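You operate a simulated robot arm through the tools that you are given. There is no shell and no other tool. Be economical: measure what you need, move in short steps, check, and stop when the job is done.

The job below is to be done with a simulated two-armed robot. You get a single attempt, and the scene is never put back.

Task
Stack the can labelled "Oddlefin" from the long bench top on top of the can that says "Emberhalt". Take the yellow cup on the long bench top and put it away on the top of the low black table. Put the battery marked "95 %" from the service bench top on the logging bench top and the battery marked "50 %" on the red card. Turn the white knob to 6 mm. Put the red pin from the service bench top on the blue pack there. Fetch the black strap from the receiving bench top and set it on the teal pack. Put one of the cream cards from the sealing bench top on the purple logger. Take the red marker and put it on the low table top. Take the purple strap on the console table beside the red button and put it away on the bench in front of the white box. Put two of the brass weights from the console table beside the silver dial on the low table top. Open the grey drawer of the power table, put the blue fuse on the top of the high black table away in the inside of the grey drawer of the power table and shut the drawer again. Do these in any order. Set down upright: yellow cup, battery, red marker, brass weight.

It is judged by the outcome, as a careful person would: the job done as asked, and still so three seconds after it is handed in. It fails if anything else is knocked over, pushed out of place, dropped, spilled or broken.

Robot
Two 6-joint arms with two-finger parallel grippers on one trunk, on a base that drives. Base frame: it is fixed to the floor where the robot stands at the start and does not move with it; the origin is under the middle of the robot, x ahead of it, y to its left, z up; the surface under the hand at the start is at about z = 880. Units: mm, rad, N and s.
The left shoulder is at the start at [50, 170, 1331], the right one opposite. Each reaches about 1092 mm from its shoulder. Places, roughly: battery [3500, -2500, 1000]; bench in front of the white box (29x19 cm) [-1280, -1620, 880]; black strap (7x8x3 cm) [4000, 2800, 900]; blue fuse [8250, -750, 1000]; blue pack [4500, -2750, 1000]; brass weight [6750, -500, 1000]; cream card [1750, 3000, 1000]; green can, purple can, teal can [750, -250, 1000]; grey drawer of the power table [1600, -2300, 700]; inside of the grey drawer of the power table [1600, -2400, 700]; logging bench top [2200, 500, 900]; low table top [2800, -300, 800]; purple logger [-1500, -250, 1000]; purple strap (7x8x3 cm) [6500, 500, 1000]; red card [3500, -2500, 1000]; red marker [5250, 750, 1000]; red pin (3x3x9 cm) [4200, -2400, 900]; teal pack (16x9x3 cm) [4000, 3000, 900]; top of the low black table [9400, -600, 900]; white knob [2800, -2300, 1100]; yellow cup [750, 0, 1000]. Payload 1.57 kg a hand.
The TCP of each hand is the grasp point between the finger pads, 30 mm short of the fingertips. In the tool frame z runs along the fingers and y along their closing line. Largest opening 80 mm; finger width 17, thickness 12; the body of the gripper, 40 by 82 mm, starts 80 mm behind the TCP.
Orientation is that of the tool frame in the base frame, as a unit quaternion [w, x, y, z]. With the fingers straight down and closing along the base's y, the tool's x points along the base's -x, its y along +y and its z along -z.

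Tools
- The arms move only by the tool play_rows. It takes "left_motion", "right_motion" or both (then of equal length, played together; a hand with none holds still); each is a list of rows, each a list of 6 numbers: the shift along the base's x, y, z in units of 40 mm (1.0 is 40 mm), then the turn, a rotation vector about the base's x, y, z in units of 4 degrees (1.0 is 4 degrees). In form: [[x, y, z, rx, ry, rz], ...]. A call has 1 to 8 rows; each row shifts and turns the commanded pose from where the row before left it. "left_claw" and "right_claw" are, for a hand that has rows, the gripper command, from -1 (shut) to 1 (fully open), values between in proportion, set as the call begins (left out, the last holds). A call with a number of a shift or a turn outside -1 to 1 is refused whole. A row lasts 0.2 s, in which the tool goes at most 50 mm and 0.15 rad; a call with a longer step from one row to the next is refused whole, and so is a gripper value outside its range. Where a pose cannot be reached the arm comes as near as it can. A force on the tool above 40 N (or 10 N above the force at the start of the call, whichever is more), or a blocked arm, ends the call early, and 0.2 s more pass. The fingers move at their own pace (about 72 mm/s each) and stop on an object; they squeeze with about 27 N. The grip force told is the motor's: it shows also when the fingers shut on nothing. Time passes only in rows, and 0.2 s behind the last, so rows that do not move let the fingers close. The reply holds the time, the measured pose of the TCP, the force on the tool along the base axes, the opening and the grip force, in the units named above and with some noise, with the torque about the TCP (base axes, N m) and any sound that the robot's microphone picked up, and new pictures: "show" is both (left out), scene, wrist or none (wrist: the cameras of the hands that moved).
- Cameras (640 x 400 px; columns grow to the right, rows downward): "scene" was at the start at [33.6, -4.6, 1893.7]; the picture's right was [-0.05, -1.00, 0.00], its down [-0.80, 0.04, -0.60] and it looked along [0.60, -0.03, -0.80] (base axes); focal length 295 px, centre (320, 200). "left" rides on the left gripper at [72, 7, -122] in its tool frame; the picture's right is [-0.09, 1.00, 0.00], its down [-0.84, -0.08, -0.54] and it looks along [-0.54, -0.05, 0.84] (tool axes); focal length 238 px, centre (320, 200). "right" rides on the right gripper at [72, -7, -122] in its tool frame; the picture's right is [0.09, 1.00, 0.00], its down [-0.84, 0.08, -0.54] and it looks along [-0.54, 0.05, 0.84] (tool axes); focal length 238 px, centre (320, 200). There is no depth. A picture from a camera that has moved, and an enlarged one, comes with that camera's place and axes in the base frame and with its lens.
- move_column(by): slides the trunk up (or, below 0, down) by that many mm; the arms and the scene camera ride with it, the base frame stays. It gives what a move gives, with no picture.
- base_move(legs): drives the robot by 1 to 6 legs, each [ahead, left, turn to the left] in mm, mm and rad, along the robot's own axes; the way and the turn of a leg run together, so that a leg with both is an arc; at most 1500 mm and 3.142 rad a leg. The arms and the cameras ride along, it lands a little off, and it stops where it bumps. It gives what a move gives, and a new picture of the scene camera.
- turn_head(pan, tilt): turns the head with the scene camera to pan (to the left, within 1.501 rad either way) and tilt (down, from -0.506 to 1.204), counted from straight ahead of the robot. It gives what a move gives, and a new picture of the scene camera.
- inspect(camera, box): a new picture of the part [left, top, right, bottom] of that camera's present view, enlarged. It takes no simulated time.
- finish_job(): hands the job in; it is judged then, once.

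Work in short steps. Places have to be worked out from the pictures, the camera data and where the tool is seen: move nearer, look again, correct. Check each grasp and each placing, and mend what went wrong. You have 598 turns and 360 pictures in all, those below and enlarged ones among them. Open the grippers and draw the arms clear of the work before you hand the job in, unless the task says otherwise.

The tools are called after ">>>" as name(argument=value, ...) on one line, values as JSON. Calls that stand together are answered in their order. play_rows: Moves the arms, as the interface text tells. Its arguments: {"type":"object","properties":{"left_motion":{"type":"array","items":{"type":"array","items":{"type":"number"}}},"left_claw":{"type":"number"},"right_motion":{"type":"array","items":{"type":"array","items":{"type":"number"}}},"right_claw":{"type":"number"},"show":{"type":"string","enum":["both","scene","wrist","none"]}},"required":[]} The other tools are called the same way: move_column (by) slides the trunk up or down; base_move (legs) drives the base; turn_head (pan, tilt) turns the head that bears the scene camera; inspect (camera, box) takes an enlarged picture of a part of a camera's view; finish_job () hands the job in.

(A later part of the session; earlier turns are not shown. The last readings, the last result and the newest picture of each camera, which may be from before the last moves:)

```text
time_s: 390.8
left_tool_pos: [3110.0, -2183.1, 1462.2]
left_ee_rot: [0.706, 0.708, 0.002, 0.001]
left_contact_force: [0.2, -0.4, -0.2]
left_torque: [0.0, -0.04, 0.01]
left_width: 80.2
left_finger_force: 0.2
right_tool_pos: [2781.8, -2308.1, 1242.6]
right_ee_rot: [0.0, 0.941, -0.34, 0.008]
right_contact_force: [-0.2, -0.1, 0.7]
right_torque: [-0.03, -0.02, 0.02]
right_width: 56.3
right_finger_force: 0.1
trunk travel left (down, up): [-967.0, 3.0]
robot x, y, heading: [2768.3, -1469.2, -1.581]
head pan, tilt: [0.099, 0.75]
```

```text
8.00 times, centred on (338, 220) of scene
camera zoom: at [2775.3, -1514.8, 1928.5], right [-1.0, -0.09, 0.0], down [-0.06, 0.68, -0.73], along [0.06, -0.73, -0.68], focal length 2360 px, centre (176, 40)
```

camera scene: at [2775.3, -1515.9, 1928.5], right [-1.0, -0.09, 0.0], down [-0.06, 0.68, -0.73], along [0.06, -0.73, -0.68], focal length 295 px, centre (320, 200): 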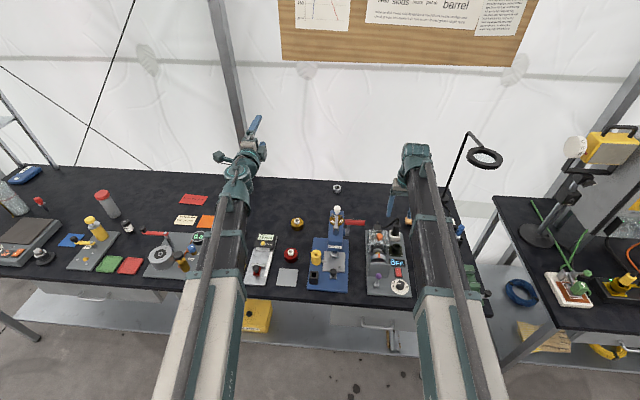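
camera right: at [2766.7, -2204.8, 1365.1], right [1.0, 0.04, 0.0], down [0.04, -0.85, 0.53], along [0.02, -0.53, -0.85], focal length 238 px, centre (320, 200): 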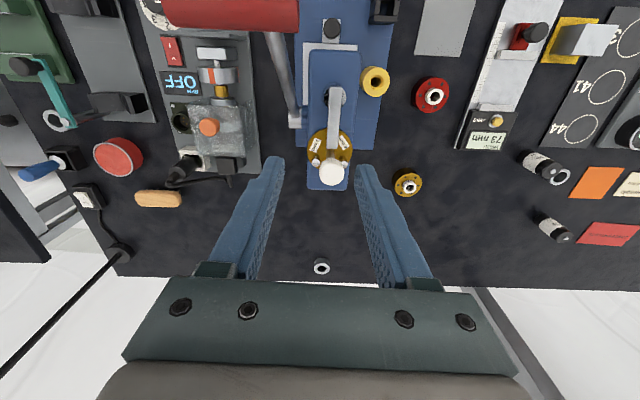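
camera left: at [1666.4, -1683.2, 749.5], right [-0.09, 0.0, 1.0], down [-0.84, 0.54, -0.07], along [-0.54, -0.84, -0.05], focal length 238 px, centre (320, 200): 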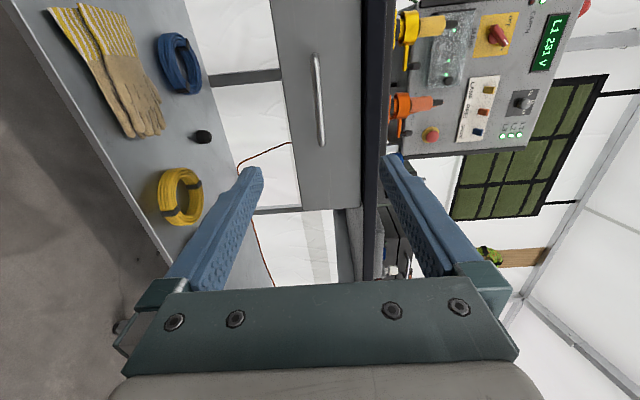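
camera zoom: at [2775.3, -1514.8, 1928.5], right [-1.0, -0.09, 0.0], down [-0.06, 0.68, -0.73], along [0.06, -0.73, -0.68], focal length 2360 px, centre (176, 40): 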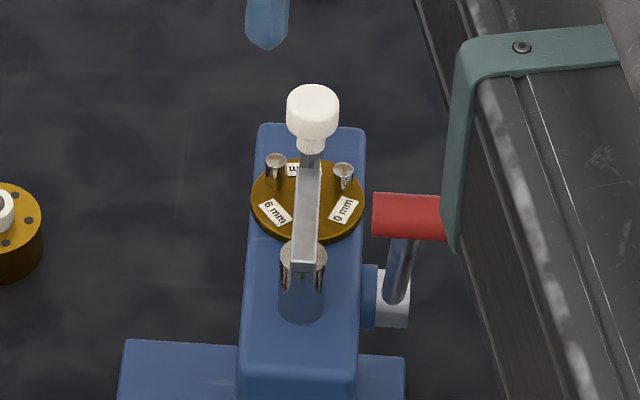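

The knob reads 6 mm. I back off and restore both hands to the vertical, forward pose (left: 120° about (1,1,1)).

>>> base_move(legs=[[-300, 0, 0]])

>>> play_rows(left_motion=[[0, 0, 0, 1, 1, 1], [0, 0, 0, 1, 1, 1], [0, 0, 0, 1, 1, 1], [0, 0, 0, 1, 1, 1], [0, 0, 0, 1, 1, 1], [0, 0, 0, 1, 1, 1], [0, 0, 0, 1, 1, 1], [0, 0, 0, 1, 1, 1]], right_motion=[[0, 0, 0, 0, 0, 1], [0, 0, 0, 0, 0, 1], [0, 0, 0, 0, 0, 1], [0, 0, 0, 0, 0, 1], [0, 0, 0, 0, 0, 1], [0, 0, 0, 0, 0, 1], [0, 0, 0, 0, 0, 1], [0, 0, 0, 0, 0, 1]], show="none")

>>> play_rows(left_motion=[[0, 0, 0, 1, 1, 1], [0, 0, 0, 1, 1, 1], [0, 0, 0, 1, 1, 1], [0, 0, 0, 1, 1, 1], [0, 0, 0, 1, 1, 1], [0, 0, 0, 1, 1, 1], [0, 0, 0, 1, 1, 1], [0, 0, 0, 1, 1, 1]], right_motion=[[0, 0, 0, 0, 0, 1], [0, 0, 0, 0, 0, 1], [0, 0, 0, 0, 0, 1], [0, 0, 0, 0, 0, 1], [0, 0, 0, 0, 0, 1], [0, 0, 0, 0, 0, 1], [0, 0, 0, 0, 0, 1], [0, 0, 0, 0, 0, 1]], show="none")

>>> play_rows(left_motion=[[0, 0, 0, 1, 1, 1], [0, 0, 0, 0.32, 0.32, 0.32], [0, 0, 0, 0, 0, 0], [0, 0, 0, 0, 0, 0], [0, 0, 0, 0, 0, 0], [0, 0, 0, 0, 0, 0], [0, 0, 0, 0, 0, 0], [0, 0, 0, 0, 0, 0]], right_motion=[[0, 0, 0, 0, 0, 1], [0, 0, 0, 0, 0, 1], [0, 0, 0, 0, 0, 1], [0, 0, 0, 0, 0, 1], [0, 0, 0, 0, 0, 1], [0, 0, 0, 0, 0, 1], [0, 0, 0, 0, 0, 1], [0, 0, 0, 0, 0, 1]], show="none")

>>> play_rows(right_motion=[[0, 0, 0, 0, 0, 1], [0, 0, 0, 0, 0, 1], [0, 0, 0, 0, 0, 1], [0, 0, 0, 0, 0, 1], [0, 0, 0, 0, 0, 1], [0, 0, 0, 0, 0, 1], [0, 0, 0, 0, 0, 1], [0, 0, 0, 0, 0, 1]], right_claw=1, show="none")

```text
time_s: 392.8
left_tool_pos: [3113.0, -1881.3, 1462.1]
left_ee_rot: [0.707, 0.707, 0.003, 0.001]
left_contact_force: [0.5, 0.5, 0.7]
left_torque: [-0.01, 0.03, -0.02]
left_width: 79.9
left_finger_force: 0.0
right_tool_pos: [2785.9, -2006.1, 1242.3]
right_ee_rot: [0.001, 0.941, -0.34, 0.009]
right_contact_force: [0.6, -0.5, 0.8]
right_torque: [0.0, 0.0, 0.04]
right_width: 56.2
right_finger_force: 0.0
trunk travel left (down, up): [-967.0, 3.0]
robot x, y, heading: [2769.4, -1169.1, -1.582]
head pan, tilt: [0.099, 0.75]
camera scene: at [2778.7, -1211.5, 1928.6], right [-1.0, -0.09, 0.0], down [-0.06, 0.68, -0.73], along [0.06, -0.73, -0.68], focal length 295 px, centre (320, 200)
```

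scene: 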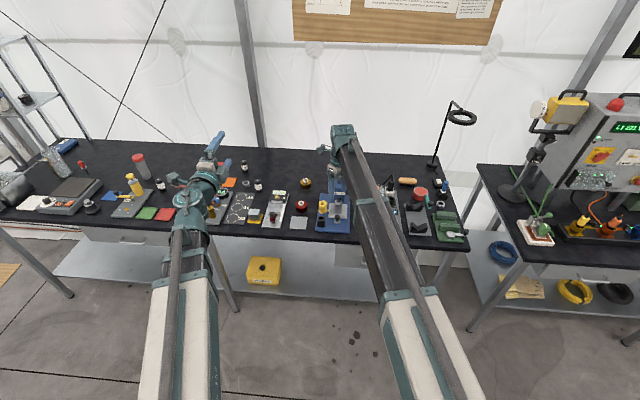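

```text
time_s: 394.6
left_tool_pos: [3252.4, -1819.9, 1329.7]
left_ee_rot: [0.447, 0.818, 0.359, -0.043]
left_contact_force: [1.2, 0.4, -0.7]
left_torque: [0.01, 0.02, -0.03]
left_width: 80.0
left_finger_force: 0.0
left hand out of reach, approached as far as the arm can: row 1, 2, 3, 4, 5, 6, 7, 8
right_tool_pos: [2785.1, -2005.2, 1241.5]
right_ee_rot: [-0.003, 0.998, -0.066, 0.008]
right_contact_force: [0.0, -0.3, 0.3]
right_torque: [0.01, 0.0, -0.02]
right_width: 55.8
right_finger_force: 0.1
trunk travel left (down, up): [-967.0, 3.0]
robot x, y, heading: [2769.8, -1168.7, -1.583]
head pan, tilt: [0.099, 0.75]
```

```text
time_s: 396.4
left_tool_pos: [3342.7, -1753.5, 1255.7]
left_ee_rot: [0.117, 0.733, 0.656, -0.136]
left_contact_force: [0.8, -0.1, 0.5]
left_torque: [-0.01, -0.05, -0.01]
left_width: 79.9
left_finger_force: 0.1
left hand out of reach, approached as far as the arm can: row 1, 2, 3, 4, 5, 6, 7, 8
right_tool_pos: [2785.0, -2006.6, 1242.4]
right_ee_rot: [-0.004, 0.977, 0.212, 0.007]
right_contact_force: [-0.1, 0.0, 0.0]
right_torque: [-0.01, -0.01, 0.02]
right_width: 55.8
right_finger_force: 0.0
trunk travel left (down, up): [-967.0, 3.0]
robot x, y, heading: [2774.6, -1167.7, -1.576]
head pan, tilt: [0.099, 0.75]
```

```text
time_s: 398.2
left_tool_pos: [3345.6, -1749.3, 1252.2]
left_ee_rot: [0.058, 0.7, 0.698, -0.142]
left_contact_force: [0.6, -0.5, -0.3]
left_torque: [0.0, 0.01, 0.03]
left_width: 79.9
left_finger_force: 0.0
left hand out of reach, approached as far as the arm can: row 1
right_tool_pos: [2785.1, -2007.9, 1242.0]
right_ee_rot: [-0.007, 0.881, 0.472, 0.006]
right_contact_force: [-0.4, -0.3, 0.1]
right_torque: [-0.03, 0.0, 0.02]
right_width: 56.1
right_finger_force: 0.0
trunk travel left (down, up): [-967.0, 3.0]
robot x, y, heading: [2769.3, -1169.6, -1.58]
head pan, tilt: [0.099, 0.75]
```

```text
time_s: 400.0
left_tool_pos: [3346.2, -1749.1, 1252.3]
left_ee_rot: [0.057, 0.701, 0.697, -0.143]
left_contact_force: [0.2, 0.6, -0.2]
left_torque: [0.0, -0.02, 0.01]
left_width: 79.9
left_finger_force: 0.1
right_tool_pos: [2785.7, -2006.1, 1242.6]
right_ee_rot: [-0.008, 0.717, 0.697, 0.005]
right_contact_force: [0.6, 0.2, -0.3]
right_torque: [-0.01, -0.02, 0.0]
right_width: 80.2
right_finger_force: 0.0
trunk travel left (down, up): [-967.0, 3.0]
robot x, y, heading: [2770.9, -1173.1, -1.582]
head pan, tilt: [0.099, 0.75]
```

Both hands are nearly vertical again; I trim the left hand and move to the battery area.

>>> play_rows(left_motion=[[0, 0, 0, 0.81, -0.35, 0], [0, 0, 0, 0.81, -0.35, 0], [0, 0, 0, 0.81, -0.35, 0], [0, 0, 0, 0.81, -0.35, 0], [0, 0, 0, 0.81, -0.35, 0]], show="none")

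>>> base_move(legs=[[200, 650, 0.01]])

>>> inspect(camera="scene", box=[180, 130, 460, 290])

```text
time_s: 401.2
left_tool_pos: [3344.3, -1750.3, 1252.5]
left_ee_rot: [0.057, 0.7, 0.698, -0.142]
left_contact_force: [-0.4, 0.2, 0.5]
left_torque: [-0.01, 0.01, -0.03]
left_width: 80.0
left_finger_force: 0.0
left hand out of reach, approached as far as the arm can: row 1, 2, 3, 4, 5
right_tool_pos: [2785.2, -2005.4, 1242.3]
right_ee_rot: [-0.008, 0.718, 0.696, 0.005]
right_contact_force: [-0.2, -0.4, -0.1]
right_torque: [-0.01, -0.01, 0.01]
right_width: 80.0
right_finger_force: 0.0
trunk travel left (down, up): [-967.0, 3.0]
robot x, y, heading: [2774.6, -1169.1, -1.581]
head pan, tilt: [0.099, 0.75]
```

```text
time_s: 405.1
left_tool_pos: [4013.7, -1948.6, 1252.3]
left_ee_rot: [0.059, 0.695, 0.703, -0.141]
left_contact_force: [0.3, 0.9, -0.4]
left_torque: [0.04, 0.01, -0.01]
left_width: 80.2
left_finger_force: 0.1
right_tool_pos: [3457.4, -2214.1, 1241.8]
right_ee_rot: [-0.008, 0.712, 0.702, 0.004]
right_contact_force: [0.1, 0.3, 0.3]
right_torque: [-0.03, 0.05, -0.02]
right_width: 80.0
right_finger_force: 0.0
trunk travel left (down, up): [-967.0, 3.0]
robot x, y, heading: [3433.4, -1377.9, -1.57]
head pan, tilt: [0.099, 0.75]
camera scene: at [3440.9, -1420.4, 1928.5], right [-0.99, -0.1, 0.0], down [-0.07, 0.68, -0.73], along [0.07, -0.73, -0.68], focal length 295 px, centre (320, 200)
```

scene: 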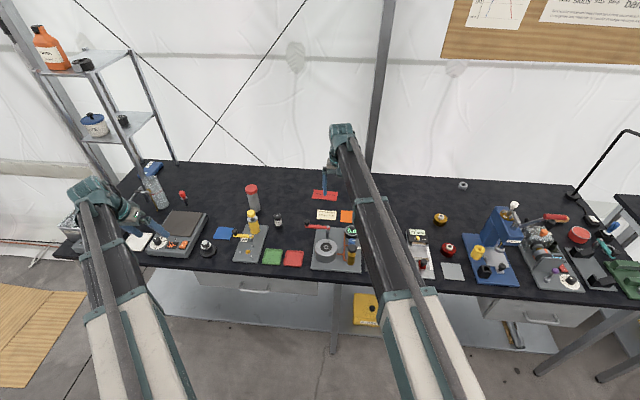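

```text
2.29 times, centred on (320, 210) of scene
camera zoom: at [3440.9, -1420.4, 1928.5], right [-0.99, -0.1, 0.0], down [-0.07, 0.68, -0.73], along [0.07, -0.73, -0.68], focal length 674 px, centre (320, 177)
```

zoom: 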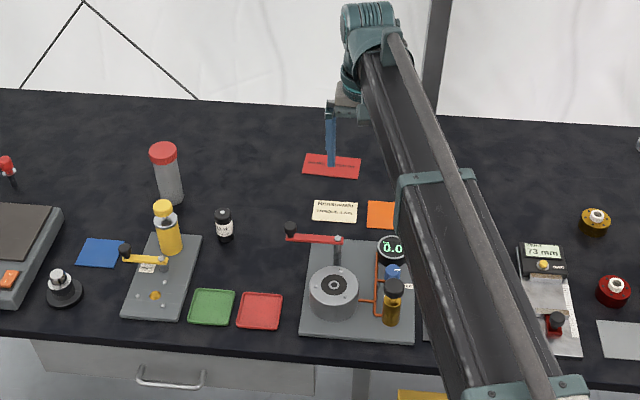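

I enlarge the cards and the battery.

>>> inspect(camera="scene", box=[255, 180, 365, 275])

>>> inspect(camera="scene", box=[268, 212, 288, 232])

>>> inspect(camera="right", box=[0, 0, 640, 400])

```text
4.21 times, centred on (310, 228) of scene
camera zoom: at [3440.9, -1420.4, 1928.5], right [-0.99, -0.1, 0.0], down [-0.07, 0.68, -0.73], along [0.07, -0.73, -0.68], focal length 1242 px, centre (362, 84)
```

zoom: 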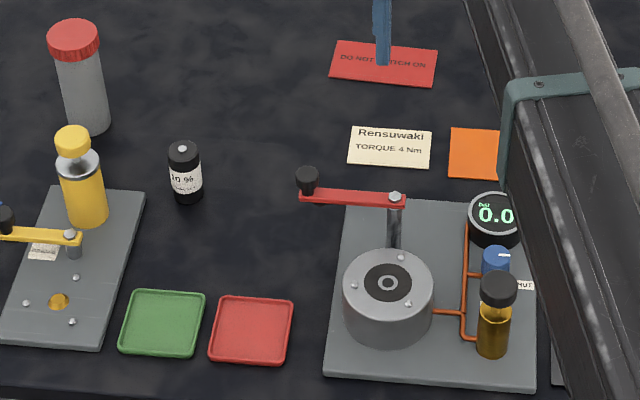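

```text
16.00 times, centred on (278, 222) of scene
camera zoom: at [3440.9, -1420.4, 1928.5], right [-0.99, -0.1, 0.0], down [-0.07, 0.68, -0.73], along [0.07, -0.73, -0.68], focal length 4719 px, centre (992, -152)
```

zoom: 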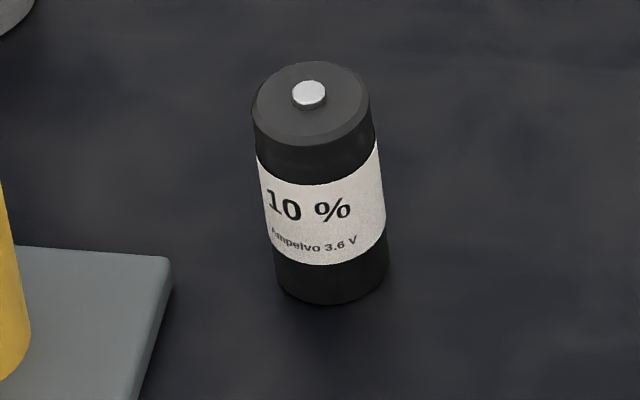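

```text
1.00 times, centred on (320, 200) of right (not enlarged: the box is as wide or as high as the picture)
camera zoom: at [3453.8, -2143.3, 1365.9], right [1.0, 0.08, 0.0], down [0.07, -0.85, 0.53], along [0.04, -0.53, -0.85], focal length 238 px, centre (320, 200)
```

zoom: 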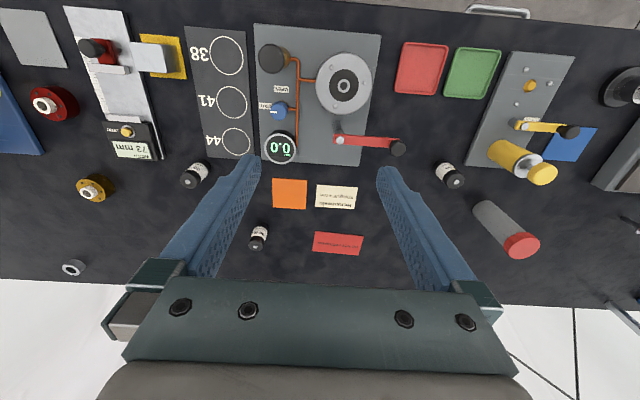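

Battery A reads 10 %. I read the two others from the right camera.

>>> inspect(camera="right", box=[170, 150, 220, 200])

>>> inspect(camera="right", box=[235, 215, 285, 260])

```text
8.00 times, centred on (195, 175) of right
camera zoom: at [3453.8, -2143.3, 1365.9], right [1.0, 0.08, 0.0], down [0.07, -0.85, 0.53], along [0.04, -0.53, -0.85], focal length 1907 px, centre (1320, 400)
```

zoom: 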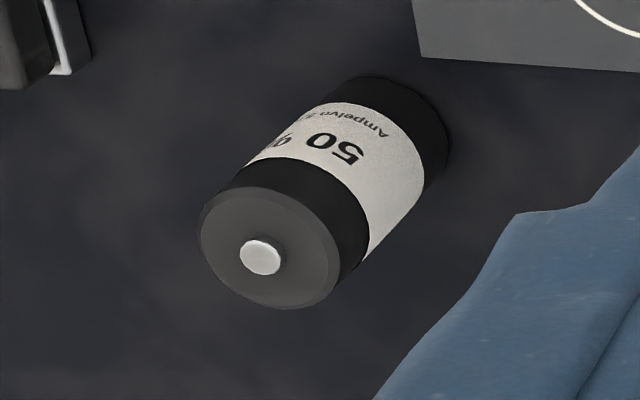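

```text
8.89 times, centred on (260, 238) of right
camera zoom: at [3453.8, -2143.3, 1365.9], right [1.0, 0.08, 0.0], down [0.07, -0.85, 0.53], along [0.04, -0.53, -0.85], focal length 2119 px, centre (853, -133)
```

zoom: 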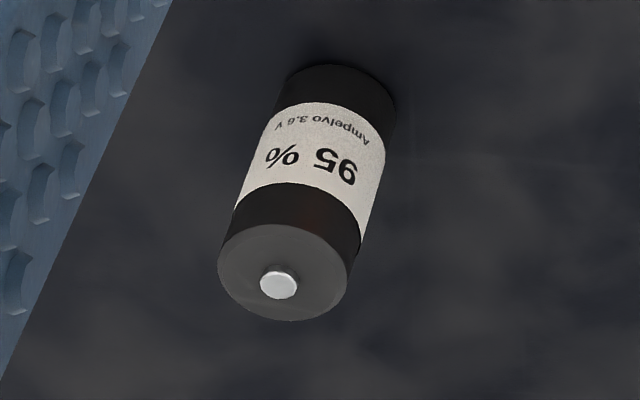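

B reads 50 % at ≈(3223, −2372), C reads 95 % at ≈(3338, −2524), red card centre ≈(3530, −2571), bench top ≈ 892. I retract the left hand, move ahead and put the right hand over the 50 % battery.

>>> play_rows(left_motion=[[0, 0.95, 0, 0, 0, 0], [0, 0.95, 0, 0, 0, 0], [0, 0.95, 0, 0, 0, 0], [0, 0.95, 0, 0, 0, 0], [0, 0.95, 0, 0, 0, 0], [0, 0.95, 0, 0, 0, 0]], right_motion=[[-0.8, 0.5, 0, 0, 0, 0], [-0.8, 0.5, 0, 0, 0, 0], [-0.8, 0.5, 0, 0, 0, 0], [-0.8, 0.2, 0, 0, 0, 0], [-0.8, 0.2, 0, 0, 0, 0], [-0.8, 0.2, 0, 0, 0, 0]], show="none")

>>> base_move(legs=[[240, 0, 0]])

```text
time_s: 406.4
left_tool_pos: [4014.7, -1718.7, 1253.2]
left_ee_rot: [0.06, 0.695, 0.702, -0.142]
left_contact_force: [0.4, -0.5, -0.7]
left_torque: [-0.02, -0.02, 0.01]
left_width: 79.9
left_finger_force: 0.2
right_tool_pos: [3264.2, -2129.4, 1242.3]
right_ee_rot: [-0.007, 0.712, 0.702, 0.005]
right_contact_force: [0.6, -0.7, 0.5]
right_torque: [0.01, -0.01, -0.02]
right_width: 80.2
right_finger_force: 0.0
trunk travel left (down, up): [-967.0, 3.0]
robot x, y, heading: [3431.1, -1378.8, -1.57]
head pan, tilt: [0.099, 0.75]
```

```text
time_s: 408.2
left_tool_pos: [4016.0, -1956.2, 1251.1]
left_ee_rot: [0.059, 0.695, 0.703, -0.141]
left_contact_force: [-0.4, 0.0, 0.2]
left_torque: [0.03, 0.02, -0.01]
left_width: 79.9
left_finger_force: 0.1
right_tool_pos: [3269.8, -2368.0, 1240.9]
right_ee_rot: [-0.008, 0.712, 0.702, 0.004]
right_contact_force: [0.0, 0.1, -0.3]
right_torque: [0.05, -0.04, 0.0]
right_width: 80.1
right_finger_force: 0.0
trunk travel left (down, up): [-967.0, 3.0]
robot x, y, heading: [3435.1, -1614.0, -1.565]
head pan, tilt: [0.099, 0.75]
camera scene: at [3441.1, -1658.1, 1928.5], right [-0.99, -0.1, 0.0], down [-0.07, 0.68, -0.73], along [0.08, -0.73, -0.68], focal length 295 px, centre (320, 200)
```

scene: 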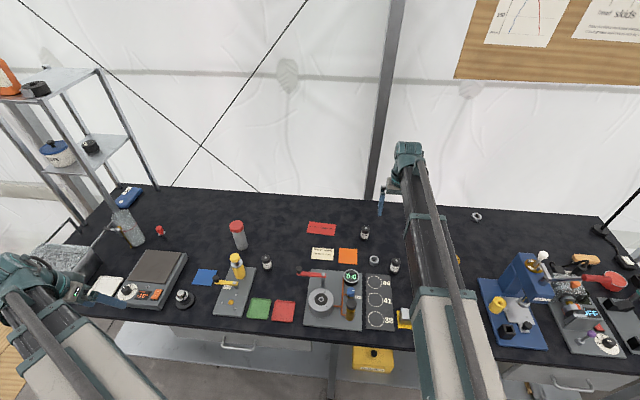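

>>> play_rows(right_motion=[[-0.6, -0.08, 0, 0, 0, 0], [-0.6, -0.08, 0, 0, 0, 0]], show="none")

>>> move_column(by=-200)

>>> inspect(camera="right", box=[160, 50, 480, 250])

```text
time_s: 408.8
left_tool_pos: [4016.4, -1954.5, 1251.1]
left_ee_rot: [0.059, 0.695, 0.703, -0.142]
left_contact_force: [-0.3, 0.4, -0.6]
left_torque: [0.01, 0.01, -0.01]
left_width: 79.7
left_finger_force: 0.0
right_tool_pos: [3219.9, -2372.2, 1242.3]
right_ee_rot: [-0.008, 0.711, 0.703, 0.005]
right_contact_force: [-0.8, 0.8, 0.5]
right_torque: [-0.01, 0.0, 0.0]
right_width: 80.0
right_finger_force: 0.1
trunk travel left (down, up): [-967.0, 3.0]
robot x, y, heading: [3434.4, -1609.5, -1.564]
head pan, tilt: [0.099, 0.75]
```

```text
time_s: 411.0
left_tool_pos: [4015.2, -1954.9, 1051.6]
left_ee_rot: [0.058, 0.695, 0.703, -0.141]
left_contact_force: [0.4, -0.6, 0.5]
left_torque: [0.01, 0.02, 0.02]
left_width: 79.8
left_finger_force: 0.1
right_tool_pos: [3221.3, -2372.8, 1041.8]
right_ee_rot: [-0.008, 0.712, 0.702, 0.004]
right_contact_force: [0.2, -0.6, -0.1]
right_torque: [0.01, 0.0, -0.01]
right_width: 80.0
right_finger_force: 0.1
trunk travel left (down, up): [-767.0, 203.0]
robot x, y, heading: [3433.6, -1613.9, -1.559]
head pan, tilt: [0.099, 0.75]
```

```text
2.00 times, centred on (320, 150) of right
camera zoom: at [3215.9, -2303.0, 1166.1], right [1.0, 0.08, 0.0], down [0.07, -0.85, 0.53], along [0.04, -0.53, -0.85], focal length 477 px, centre (320, 300)
```

zoom: 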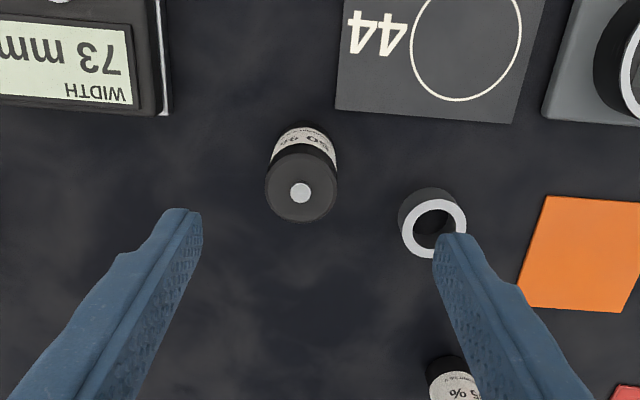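

Battery top centre ≈(3213, −2371). I shift 8 mm, narrow the opening (a ring is near), and lower to grip.

>>> play_rows(right_motion=[[-0.2, 0.03, 0, 0, 0, 0], [0, 0, 0, 0, 0, 0], [0, 0, 0, 0, 0, 0]], right_claw=0.3, show="none")

>>> move_column(by=-100)

>>> play_rows(right_motion=[[0, 0, 0, 0, 0, 0], [0, 0, 0, 0, 0, 0], [0, 0, 0, 0, 0, 0]], right_claw=-1, show="wrist")

```text
time_s: 411.8
left_tool_pos: [4016.3, -1954.1, 1053.4]
left_ee_rot: [0.059, 0.695, 0.703, -0.14]
left_contact_force: [0.1, -0.1, 0.1]
left_torque: [0.02, -0.01, -0.06]
left_width: 80.1
left_finger_force: 0.1
right_tool_pos: [3213.8, -2371.0, 1042.2]
right_ee_rot: [-0.008, 0.712, 0.702, 0.004]
right_contact_force: [-0.4, -0.6, -0.8]
right_torque: [0.01, 0.0, 0.04]
right_width: 52.0
right_finger_force: 0.2
trunk travel left (down, up): [-767.0, 203.0]
robot x, y, heading: [3431.9, -1611.9, -1.565]
head pan, tilt: [0.099, 0.75]
```

```text
time_s: 413.1
left_tool_pos: [4016.1, -1955.4, 953.1]
left_ee_rot: [0.059, 0.695, 0.703, -0.141]
left_contact_force: [0.1, 0.0, 0.2]
left_torque: [0.0, 0.0, 0.01]
left_width: 80.0
left_finger_force: 0.0
right_tool_pos: [3212.6, -2370.8, 943.6]
right_ee_rot: [-0.008, 0.712, 0.702, 0.005]
right_contact_force: [-0.7, -0.5, 0.3]
right_torque: [0.01, 0.03, 0.01]
right_width: 52.1
right_finger_force: 0.1
trunk travel left (down, up): [-667.0, 303.0]
robot x, y, heading: [3433.5, -1615.3, -1.572]
head pan, tilt: [0.099, 0.75]
```

```text
time_s: 413.9
left_tool_pos: [4017.0, -1954.6, 952.8]
left_ee_rot: [0.058, 0.694, 0.703, -0.141]
left_contact_force: [-0.1, 0.2, -0.1]
left_torque: [-0.01, 0.0, 0.03]
left_width: 80.2
left_finger_force: 0.0
right_tool_pos: [3213.5, -2370.7, 942.7]
right_ee_rot: [-0.008, 0.712, 0.702, 0.005]
right_contact_force: [1.1, 0.1, 0.0]
right_torque: [0.04, -0.08, 0.03]
right_width: 33.1
right_finger_force: 27.0
trunk travel left (down, up): [-667.0, 303.0]
robot x, y, heading: [3433.9, -1610.0, -1.572]
head pan, tilt: [0.099, 0.75]
camera right: at [3208.8, -2302.0, 1066.1], right [1.0, 0.08, 0.0], down [0.07, -0.85, 0.53], along [0.04, -0.53, -0.85], focal length 238 px, centre (320, 200)
```

right: 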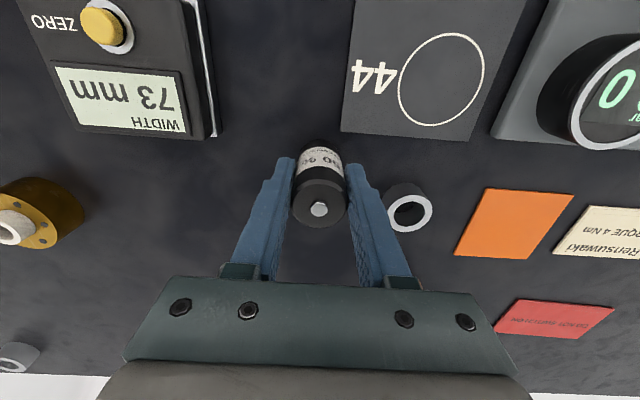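

Gripped (33 mm). I lift 200 mm, shift the base and carry it over the red card.

>>> move_column(by=200)

>>> base_move(legs=[[45, 280, 0]])

>>> play_rows(right_motion=[[0.2, -0.95, 0, 0, 0, 0], [0.2, -0.95, 0, 0, 0, 0], [0.2, -0.9, 0, 0, 0, 0], [0.2, -0.9, 0, 0, 0, 0]], show="wrist")

```text
time_s: 416.1
left_tool_pos: [4016.2, -1954.6, 1152.5]
left_ee_rot: [0.058, 0.695, 0.703, -0.142]
left_contact_force: [-0.2, 0.3, 0.6]
left_torque: [0.01, -0.01, -0.03]
left_width: 80.0
left_finger_force: 0.0
right_tool_pos: [3214.5, -2373.4, 1142.0]
right_ee_rot: [-0.008, 0.712, 0.702, 0.005]
right_contact_force: [-0.5, 0.7, -0.9]
right_torque: [-0.01, 0.0, -0.02]
right_width: 32.8
right_finger_force: 26.9
trunk travel left (down, up): [-867.0, 103.0]
robot x, y, heading: [3431.5, -1612.9, -1.564]
head pan, tilt: [0.099, 0.75]
```

```text
time_s: 418.1
left_tool_pos: [4299.6, -2000.6, 1151.8]
left_ee_rot: [0.059, 0.695, 0.703, -0.141]
left_contact_force: [-0.1, -0.6, -0.2]
left_torque: [0.01, 0.0, 0.0]
left_width: 80.1
left_finger_force: 0.0
right_tool_pos: [3497.9, -2416.4, 1142.7]
right_ee_rot: [-0.008, 0.712, 0.702, 0.005]
right_contact_force: [-0.7, 0.3, -1.2]
right_torque: [0.03, 0.01, 0.0]
right_width: 33.1
right_finger_force: 27.5
trunk travel left (down, up): [-867.0, 103.0]
robot x, y, heading: [3719.4, -1655.9, -1.566]
head pan, tilt: [0.099, 0.75]
camera scene: at [3727.2, -1700.7, 1828.5], right [-0.99, -0.1, 0.0], down [-0.07, 0.68, -0.73], along [0.08, -0.73, -0.68], focal length 295 px, centre (320, 200)
```

scene: 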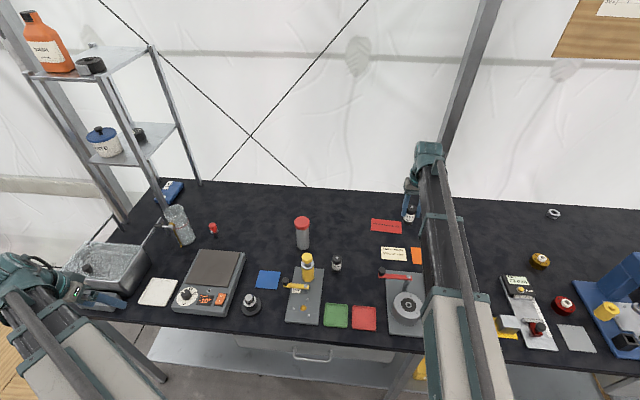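

```text
time_s: 419.1
left_tool_pos: [4301.6, -1999.8, 1151.2]
left_ee_rot: [0.059, 0.695, 0.703, -0.142]
left_contact_force: [0.2, 0.3, -0.9]
left_torque: [0.01, -0.01, 0.01]
left_width: 79.8
left_finger_force: 0.1
right_tool_pos: [3530.0, -2563.6, 1141.6]
right_ee_rot: [-0.007, 0.712, 0.703, 0.005]
right_contact_force: [0.2, -0.2, -2.1]
right_torque: [0.06, 0.0, 0.03]
right_width: 33.0
right_finger_force: 26.3
trunk travel left (down, up): [-867.0, 103.0]
robot x, y, heading: [3717.7, -1656.2, -1.568]
head pan, tilt: [0.099, 0.75]
camera right: at [3525.8, -2494.4, 1265.5], right [1.0, 0.08, 0.0], down [0.07, -0.85, 0.53], along [0.04, -0.53, -0.85], focal length 238 px, centre (320, 200)
```

right: 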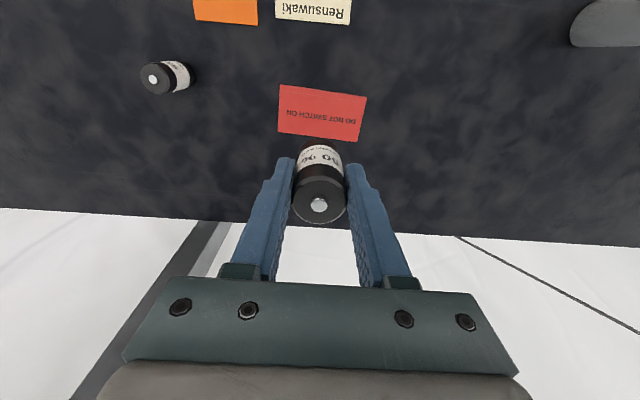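

Card centre ≈(3532, −2572). I fine-adjust and lower.

>>> play_rows(right_motion=[[0.05, -0.19, 0, 0, 0, 0]], show="none")

>>> move_column(by=-190)

>>> move_column(by=-5)

>>> move_column(by=-4)

```text
time_s: 419.5
left_tool_pos: [4300.3, -2001.4, 1151.9]
left_ee_rot: [0.059, 0.694, 0.703, -0.142]
left_contact_force: [-0.2, 0.8, -0.1]
left_torque: [0.02, -0.01, -0.04]
left_width: 79.9
left_finger_force: 0.0
right_tool_pos: [3532.6, -2571.9, 1141.7]
right_ee_rot: [-0.008, 0.711, 0.703, 0.004]
right_contact_force: [-0.8, -0.6, -0.5]
right_torque: [0.01, 0.0, 0.03]
right_width: 33.1
right_finger_force: 27.0
trunk travel left (down, up): [-867.0, 103.0]
robot x, y, heading: [3716.9, -1652.8, -1.564]
head pan, tilt: [0.099, 0.75]
```

```text
time_s: 421.6
left_tool_pos: [4300.9, -1998.6, 962.6]
left_ee_rot: [0.058, 0.694, 0.704, -0.141]
left_contact_force: [-0.8, -0.2, -0.6]
left_torque: [0.01, -0.01, 0.02]
left_width: 79.8
left_finger_force: 0.0
right_tool_pos: [3531.7, -2570.5, 952.0]
right_ee_rot: [-0.008, 0.713, 0.701, 0.005]
right_contact_force: [0.3, 0.6, -1.2]
right_torque: [-0.01, 0.02, -0.03]
right_width: 33.0
right_finger_force: 27.1
trunk travel left (down, up): [-677.0, 293.0]
robot x, y, heading: [3719.2, -1658.9, -1.57]
head pan, tilt: [0.099, 0.75]
```

```text
time_s: 422.1
left_tool_pos: [4300.7, -1998.7, 957.8]
left_ee_rot: [0.059, 0.695, 0.702, -0.142]
left_contact_force: [-0.8, -0.4, -1.8]
left_torque: [-0.02, 0.0, -0.02]
left_width: 80.1
left_finger_force: 0.1
right_tool_pos: [3533.6, -2569.6, 948.9]
right_ee_rot: [-0.007, 0.712, 0.702, 0.004]
right_contact_force: [-1.8, -1.9, 17.3]
right_torque: [-0.16, 0.16, 0.01]
right_width: 32.9
right_finger_force: 26.8
trunk travel left (down, up): [-672.0, 298.0]
robot x, y, heading: [3714.0, -1657.1, -1.568]
head pan, tilt: [0.099, 0.75]
```

```text
time_s: 422.6
left_tool_pos: [4300.4, -1998.3, 953.6]
left_ee_rot: [0.06, 0.695, 0.703, -0.141]
left_contact_force: [0.0, -0.1, -0.4]
left_torque: [0.02, -0.01, 0.0]
left_width: 80.0
left_finger_force: 0.1
right_tool_pos: [3531.4, -2569.6, 943.5]
right_ee_rot: [-0.008, 0.712, 0.702, 0.005]
right_contact_force: [-0.4, 1.4, 14.1]
right_torque: [0.03, -0.22, -0.04]
right_width: 32.9
right_finger_force: 26.9
trunk travel left (down, up): [-668.0, 302.0]
robot x, y, heading: [3718.8, -1656.7, -1.568]
head pan, tilt: [0.099, 0.75]
```

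The battery stands on the card. Release, rise, and check.

>>> play_rows(right_motion=[[0, 0, 0, 0, 0, 0], [0, 0, 0, 0, 0, 0], [0, 0, 0, 0, 0, 0]], right_claw=0.4, show="none")

>>> move_column(by=200)

>>> play_rows(right_motion=[[-0.9, 0.3, 0, 0, 0, 0], [-0.9, 0.3, 0, 0, 0, 0], [-0.9, 0.2, 0, 0, 0, 0], [-0.9, 0.2, 0, 0, 0, 0]], show="wrist")

```text
time_s: 423.4
left_tool_pos: [4299.9, -1999.1, 954.0]
left_ee_rot: [0.06, 0.694, 0.703, -0.141]
left_contact_force: [1.3, 0.3, 0.1]
left_torque: [0.06, -0.05, -0.03]
left_width: 80.0
left_finger_force: 0.1
right_tool_pos: [3532.4, -2570.9, 943.4]
right_ee_rot: [-0.008, 0.712, 0.702, 0.004]
right_contact_force: [0.2, -0.2, 0.4]
right_torque: [-0.02, 0.01, 0.01]
right_width: 55.8
right_finger_force: 0.0
trunk travel left (down, up): [-668.0, 302.0]
robot x, y, heading: [3719.7, -1656.7, -1.57]
head pan, tilt: [0.099, 0.75]
```

```text
time_s: 425.6
left_tool_pos: [4299.6, -1999.7, 1154.2]
left_ee_rot: [0.059, 0.695, 0.702, -0.142]
left_contact_force: [-0.4, -0.3, -0.5]
left_torque: [0.02, 0.02, -0.04]
left_width: 79.9
left_finger_force: 0.0
right_tool_pos: [3532.3, -2571.4, 1142.8]
right_ee_rot: [-0.009, 0.712, 0.702, 0.004]
right_contact_force: [-0.1, -0.2, 0.2]
right_torque: [0.0, 0.03, 0.02]
right_width: 55.9
right_finger_force: 0.0
trunk travel left (down, up): [-868.0, 102.0]
robot x, y, heading: [3719.7, -1656.1, -1.569]
head pan, tilt: [0.099, 0.75]
```

```text
time_s: 426.6
left_tool_pos: [4300.5, -2000.6, 1154.2]
left_ee_rot: [0.06, 0.695, 0.703, -0.14]
left_contact_force: [-1.0, -0.2, 0.3]
left_torque: [0.01, -0.02, -0.02]
left_width: 79.9
left_finger_force: 0.1
right_tool_pos: [3386.9, -2528.7, 1142.2]
right_ee_rot: [-0.008, 0.712, 0.702, 0.005]
right_contact_force: [-0.2, -0.1, -0.4]
right_torque: [-0.01, 0.03, -0.02]
right_width: 55.9
right_finger_force: 0.2
trunk travel left (down, up): [-868.0, 102.0]
robot x, y, heading: [3722.3, -1656.4, -1.57]
head pan, tilt: [0.099, 0.75]
camera right: at [3382.4, -2459.4, 1266.9], right [1.0, 0.08, 0.0], down [0.07, -0.85, 0.53], along [0.04, -0.53, -0.85], focal length 238 px, centre (320, 200)
```

right: 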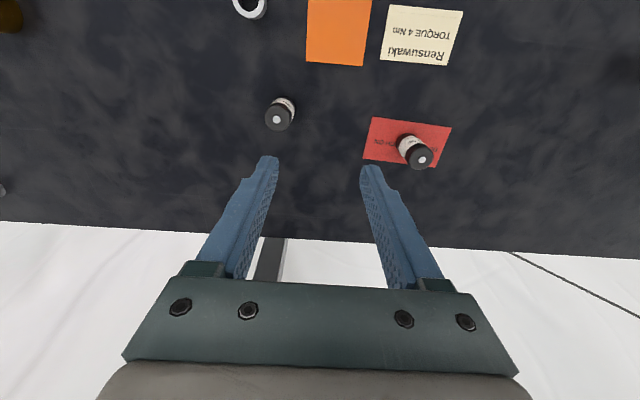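

The 50 % battery stands on the red card. Now the 95 % one at ≈(3336, −2531).

>>> play_rows(right_motion=[[-0.64, -0.03, 0, 0, 0, 0], [-0.64, -0.03, 0, 0, 0, 0]], show="none")

>>> move_column(by=-120)

>>> inspect(camera="right", box=[200, 60, 440, 230])

```text
time_s: 427.2
left_tool_pos: [4300.3, -1999.7, 1154.0]
left_ee_rot: [0.059, 0.694, 0.703, -0.141]
left_contact_force: [0.2, 0.0, -0.1]
left_torque: [-0.02, 0.01, -0.01]
left_width: 80.2
left_finger_force: 0.1
right_tool_pos: [3336.3, -2531.4, 1142.6]
right_ee_rot: [-0.007, 0.712, 0.702, 0.006]
right_contact_force: [-0.5, -0.7, 0.4]
right_torque: [-0.03, 0.03, 0.02]
right_width: 56.5
right_finger_force: 0.0
trunk travel left (down, up): [-868.0, 102.0]
robot x, y, heading: [3721.2, -1656.1, -1.567]
head pan, tilt: [0.099, 0.75]
```

```text
time_s: 428.7
left_tool_pos: [4300.9, -1999.8, 1033.5]
left_ee_rot: [0.058, 0.695, 0.703, -0.14]
left_contact_force: [0.4, -0.5, 0.1]
left_torque: [0.0, -0.04, -0.01]
left_width: 80.1
left_finger_force: 0.0
right_tool_pos: [3335.7, -2531.7, 1024.1]
right_ee_rot: [-0.008, 0.712, 0.702, 0.004]
right_contact_force: [0.0, 0.2, -0.5]
right_torque: [0.0, 0.02, 0.02]
right_width: 56.0
right_finger_force: 0.1
trunk travel left (down, up): [-748.0, 222.0]
robot x, y, heading: [3720.7, -1655.5, -1.57]
head pan, tilt: [0.099, 0.75]
```

```text
2.35 times, centred on (320, 145) of right
camera zoom: at [3331.9, -2461.4, 1147.1], right [1.0, 0.08, 0.0], down [0.07, -0.85, 0.53], along [0.04, -0.53, -0.85], focal length 561 px, centre (320, 329)
```

zoom: 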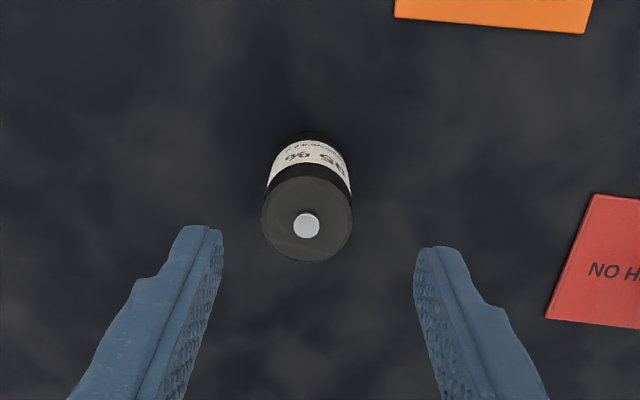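

>>> play_rows(right_motion=[[-0.08, 0.07, 0, 0, 0, 0]], show="none")

>>> move_column(by=-81)

>>> play_rows(right_motion=[[0, 0, 0, 0, 0, 0], [0, 0, 0, 0, 0, 0], [0, 0, 0, 0, 0, 0]], right_claw=-1, show="none")

>>> move_column(by=250)

```text
time_s: 429.1
left_tool_pos: [4300.5, -2000.4, 1033.6]
left_ee_rot: [0.058, 0.695, 0.703, -0.142]
left_contact_force: [0.0, 0.1, 0.2]
left_torque: [-0.01, -0.01, 0.01]
left_width: 80.4
left_finger_force: 0.1
right_tool_pos: [3333.8, -2528.4, 1023.5]
right_ee_rot: [-0.008, 0.712, 0.702, 0.004]
right_contact_force: [0.0, 0.2, -0.4]
right_torque: [0.0, -0.02, 0.03]
right_width: 56.1
right_finger_force: 0.0
trunk travel left (down, up): [-748.0, 222.0]
robot x, y, heading: [3716.4, -1657.1, -1.563]
head pan, tilt: [0.099, 0.75]
```

```text
time_s: 430.3
left_tool_pos: [4299.7, -1999.8, 951.4]
left_ee_rot: [0.059, 0.695, 0.703, -0.141]
left_contact_force: [-0.3, 0.1, -0.5]
left_torque: [0.04, -0.03, 0.02]
left_width: 79.8
left_finger_force: 0.0
right_tool_pos: [3333.3, -2528.1, 942.5]
right_ee_rot: [-0.008, 0.712, 0.702, 0.004]
right_contact_force: [-0.5, 0.6, 0.3]
right_torque: [-0.02, 0.0, 0.01]
right_width: 55.9
right_finger_force: 0.2
trunk travel left (down, up): [-667.0, 303.0]
robot x, y, heading: [3718.5, -1655.9, -1.567]
head pan, tilt: [0.099, 0.75]
```

```text
time_s: 431.1
left_tool_pos: [4300.8, -1999.9, 951.0]
left_ee_rot: [0.058, 0.695, 0.703, -0.141]
left_contact_force: [-0.8, 0.4, -0.3]
left_torque: [0.01, 0.01, 0.01]
left_width: 79.9
left_finger_force: 0.0
right_tool_pos: [3333.1, -2528.3, 941.5]
right_ee_rot: [-0.008, 0.712, 0.702, 0.004]
right_contact_force: [-0.5, -0.1, 0.0]
right_torque: [-0.03, -0.03, 0.02]
right_width: 32.9
right_finger_force: 27.1
trunk travel left (down, up): [-667.0, 303.0]
robot x, y, heading: [3717.2, -1653.0, -1.57]
head pan, tilt: [0.099, 0.75]
```

```text
time_s: 433.6
left_tool_pos: [4300.4, -1998.5, 1203.0]
left_ee_rot: [0.059, 0.695, 0.703, -0.141]
left_contact_force: [-0.6, 0.3, -0.5]
left_torque: [0.0, -0.01, -0.01]
left_width: 80.0
left_finger_force: 0.1
right_tool_pos: [3334.3, -2528.1, 1191.6]
right_ee_rot: [-0.008, 0.712, 0.702, 0.004]
right_contact_force: [-0.7, 0.3, -1.1]
right_torque: [0.0, -0.03, 0.05]
right_width: 32.9
right_finger_force: 26.9
trunk travel left (down, up): [-917.0, 53.0]
robot x, y, heading: [3720.2, -1656.3, -1.568]
head pan, tilt: [0.099, 0.75]
```

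The 95 % battery is held. Next the red pin with the left hand; I look at the pin and the blue pack.

>>> inspect(camera="scene", box=[140, 160, 280, 290])

```text
3.08 times, centred on (210, 225) of scene
camera zoom: at [3725.7, -1700.6, 1878.5], right [-0.99, -0.1, 0.0], down [-0.07, 0.68, -0.73], along [0.08, -0.73, -0.68], focal length 908 px, centre (658, 123)
```

zoom: 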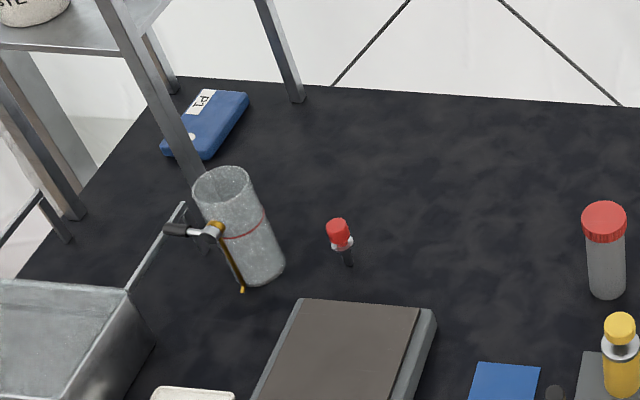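

The pin at ≈(4245, −2437) stands between balance and jar; the blue pack (≈(4540, −2675)) lies under a shelf, so I need a flat hand. I retract the right hand and shift the base left.

>>> play_rows(right_motion=[[0, 0.97, 0, 0, 0, 0], [0, 0.97, 0, 0, 0, 0], [0, 0.97, 0, 0, 0, 0], [0, 0.97, 0, 0, 0, 0], [0, 0.97, 0, 0, 0, 0], [0, 0.97, 0, 0, 0, 0], [0, 0.97, 0, 0, 0, 0], [0, 0.97, 0, 0, 0, 0]], show="none")

>>> base_move(legs=[[-80, 400, 0]])

>>> play_rows(right_motion=[[0, 0.97, 0, 0, 0, 0], [0, 0.97, 0, 0, 0, 0], [0, 0.97, 0, 0, 0, 0], [0, 0.97, 0, 0, 0, 0], [0, 0.5, 0, 0, 0, 0]], left_motion=[[-0.9, -0.4, 0, 0, 0, 0], [-0.9, -0.4, 0, 0, 0, 0], [-0.9, -0.4, 0, 0, 0, 0], [-0.9, -0.4, 0, 0, 0, 0], [-0.9, -0.4, 0, 0, 0, 0]], show="none")

```text
time_s: 435.4
left_tool_pos: [4300.7, -1998.6, 1202.1]
left_ee_rot: [0.059, 0.694, 0.703, -0.142]
left_contact_force: [0.3, -0.3, 0.2]
left_torque: [-0.02, -0.01, 0.03]
left_width: 80.1
left_finger_force: 0.0
right_tool_pos: [3335.3, -2217.5, 1192.5]
right_ee_rot: [-0.009, 0.712, 0.702, 0.004]
right_contact_force: [-0.3, 0.0, -1.0]
right_torque: [0.0, 0.0, 0.0]
right_width: 33.0
right_finger_force: 26.4
trunk travel left (down, up): [-917.0, 53.0]
robot x, y, heading: [3720.6, -1657.7, -1.565]
head pan, tilt: [0.099, 0.75]
```

```text
time_s: 437.9
left_tool_pos: [4695.0, -1922.7, 1202.3]
left_ee_rot: [0.058, 0.697, 0.701, -0.142]
left_contact_force: [-0.1, 0.1, -1.4]
left_torque: [-0.02, 0.03, -0.02]
left_width: 79.8
left_finger_force: 0.1
right_tool_pos: [3727.6, -2134.8, 1193.1]
right_ee_rot: [-0.008, 0.714, 0.7, 0.004]
right_contact_force: [-0.4, -0.8, -1.2]
right_torque: [0.06, 0.05, -0.01]
right_width: 33.0
right_finger_force: 26.8
trunk travel left (down, up): [-917.0, 53.0]
robot x, y, heading: [4114.5, -1578.4, -1.569]
head pan, tilt: [0.099, 0.75]
camera scene: at [4121.9, -1619.7, 1878.5], right [-1.0, -0.1, 0.0], down [-0.07, 0.68, -0.73], along [0.07, -0.73, -0.68], focal length 295 px, centre (320, 200)
```

scene: 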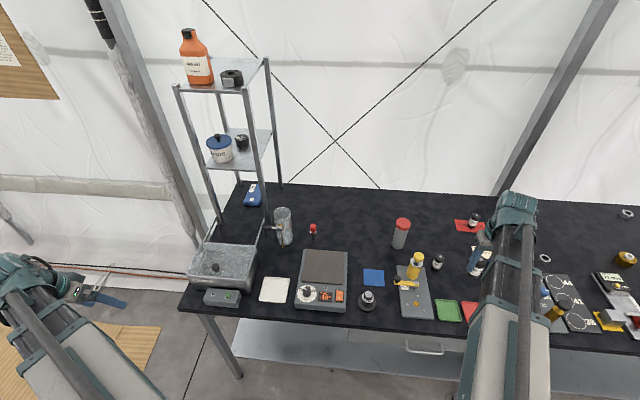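

```text
time_s: 439.1
left_tool_pos: [4512.9, -2006.3, 1203.7]
left_ee_rot: [0.057, 0.696, 0.701, -0.146]
left_contact_force: [-0.3, -0.1, 0.4]
left_torque: [0.0, 0.0, 0.02]
left_width: 80.0
left_finger_force: 0.1
right_tool_pos: [3723.6, -1968.1, 1191.1]
right_ee_rot: [-0.008, 0.714, 0.7, 0.006]
right_contact_force: [0.1, -0.4, -1.2]
right_torque: [-0.01, -0.02, 0.02]
right_width: 32.9
right_finger_force: 27.7
right hand out of reach, approached as far as the arm can: row 5
trunk travel left (down, up): [-917.0, 53.0]
robot x, y, heading: [4112.4, -1577.5, -1.568]
head pan, tilt: [0.099, 0.75]
```

>>> inspect(camera="scene", box=[180, 120, 380, 320])

```text
2.00 times, centred on (280, 220) of scene
camera zoom: at [4119.6, -1620.7, 1878.5], right [-1.0, -0.1, 0.0], down [-0.07, 0.68, -0.73], along [0.07, -0.73, -0.68], focal length 590 px, centre (400, 160)
```

zoom: 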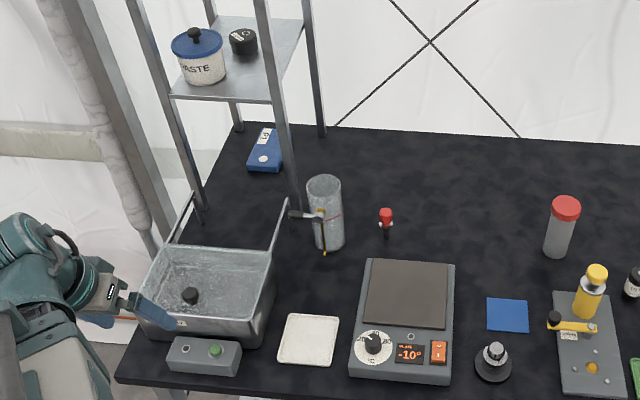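

Shelf legs at x 4432/4648, y −2470/−2760; pack spans x 4493–4584, y −2603…−2753; pin at (4226, −2432). I turn the left hand to heading −110°, tilt 55° while moving over the pin.

>>> play_rows(left_motion=[[-0.7, -0.7, 0, -0.977, 0, -0.404], [-0.7, -0.7, 0, -0.977, 0, -0.404], [-0.7, -0.7, 0, -0.977, 0, -0.404], [-0.7, -0.7, 0, -0.977, 0, -0.404], [-0.7, -0.7, 0, -0.977, 0, -0.404], [-0.7, -0.7, 0, -0.977, 0, -0.404], [-0.7, -0.7, 0, -0.977, 0, -0.404], [-0.7, -0.7, 0, -0.977, 0, -0.404]], show="none")

>>> play_rows(left_motion=[[-0.7, -0.7, 0, -0.977, 0, -0.404], [-0.7, -0.7, 0, -0.977, 0, -0.404], [0, -0.9, 0, 0, 0, 0], [0, -0.9, 0, 0, 0, 0], [0, -0.9, 0, 0, 0, 0]], show="none")

```text
time_s: 440.9
left_tool_pos: [4292.6, -2233.1, 1262.3]
left_ee_rot: [0.229, 0.728, 0.555, -0.331]
left_contact_force: [-0.2, 0.3, -0.3]
left_torque: [0.0, 0.01, -0.01]
left_width: 79.9
left_finger_force: 0.0
left hand out of reach, approached as far as the arm can: row 1, 2, 3, 4, 5, 6, 7, 8
right_tool_pos: [3724.8, -1967.6, 1191.5]
right_ee_rot: [-0.009, 0.714, 0.701, 0.006]
right_contact_force: [0.6, -0.3, -1.7]
right_torque: [0.02, 0.01, -0.01]
right_width: 32.9
right_finger_force: 26.8
trunk travel left (down, up): [-917.0, 53.0]
robot x, y, heading: [4112.8, -1575.6, -1.569]
head pan, tilt: [0.099, 0.75]
```

```text
time_s: 442.1
left_tool_pos: [4236.9, -2400.3, 1284.8]
left_ee_rot: [0.267, 0.727, 0.51, -0.374]
left_contact_force: [0.0, -1.2, -0.6]
left_torque: [-0.03, 0.04, -0.01]
left_width: 80.1
left_finger_force: 0.0
left hand out of reach, approached as far as the arm can: row 1, 2
right_tool_pos: [3724.7, -1967.9, 1191.1]
right_ee_rot: [-0.008, 0.714, 0.701, 0.006]
right_contact_force: [0.4, 0.5, -0.1]
right_torque: [0.0, -0.03, -0.02]
right_width: 33.1
right_finger_force: 27.1
trunk travel left (down, up): [-917.0, 53.0]
robot x, y, heading: [4113.6, -1578.1, -1.571]
head pan, tilt: [0.099, 0.75]
```

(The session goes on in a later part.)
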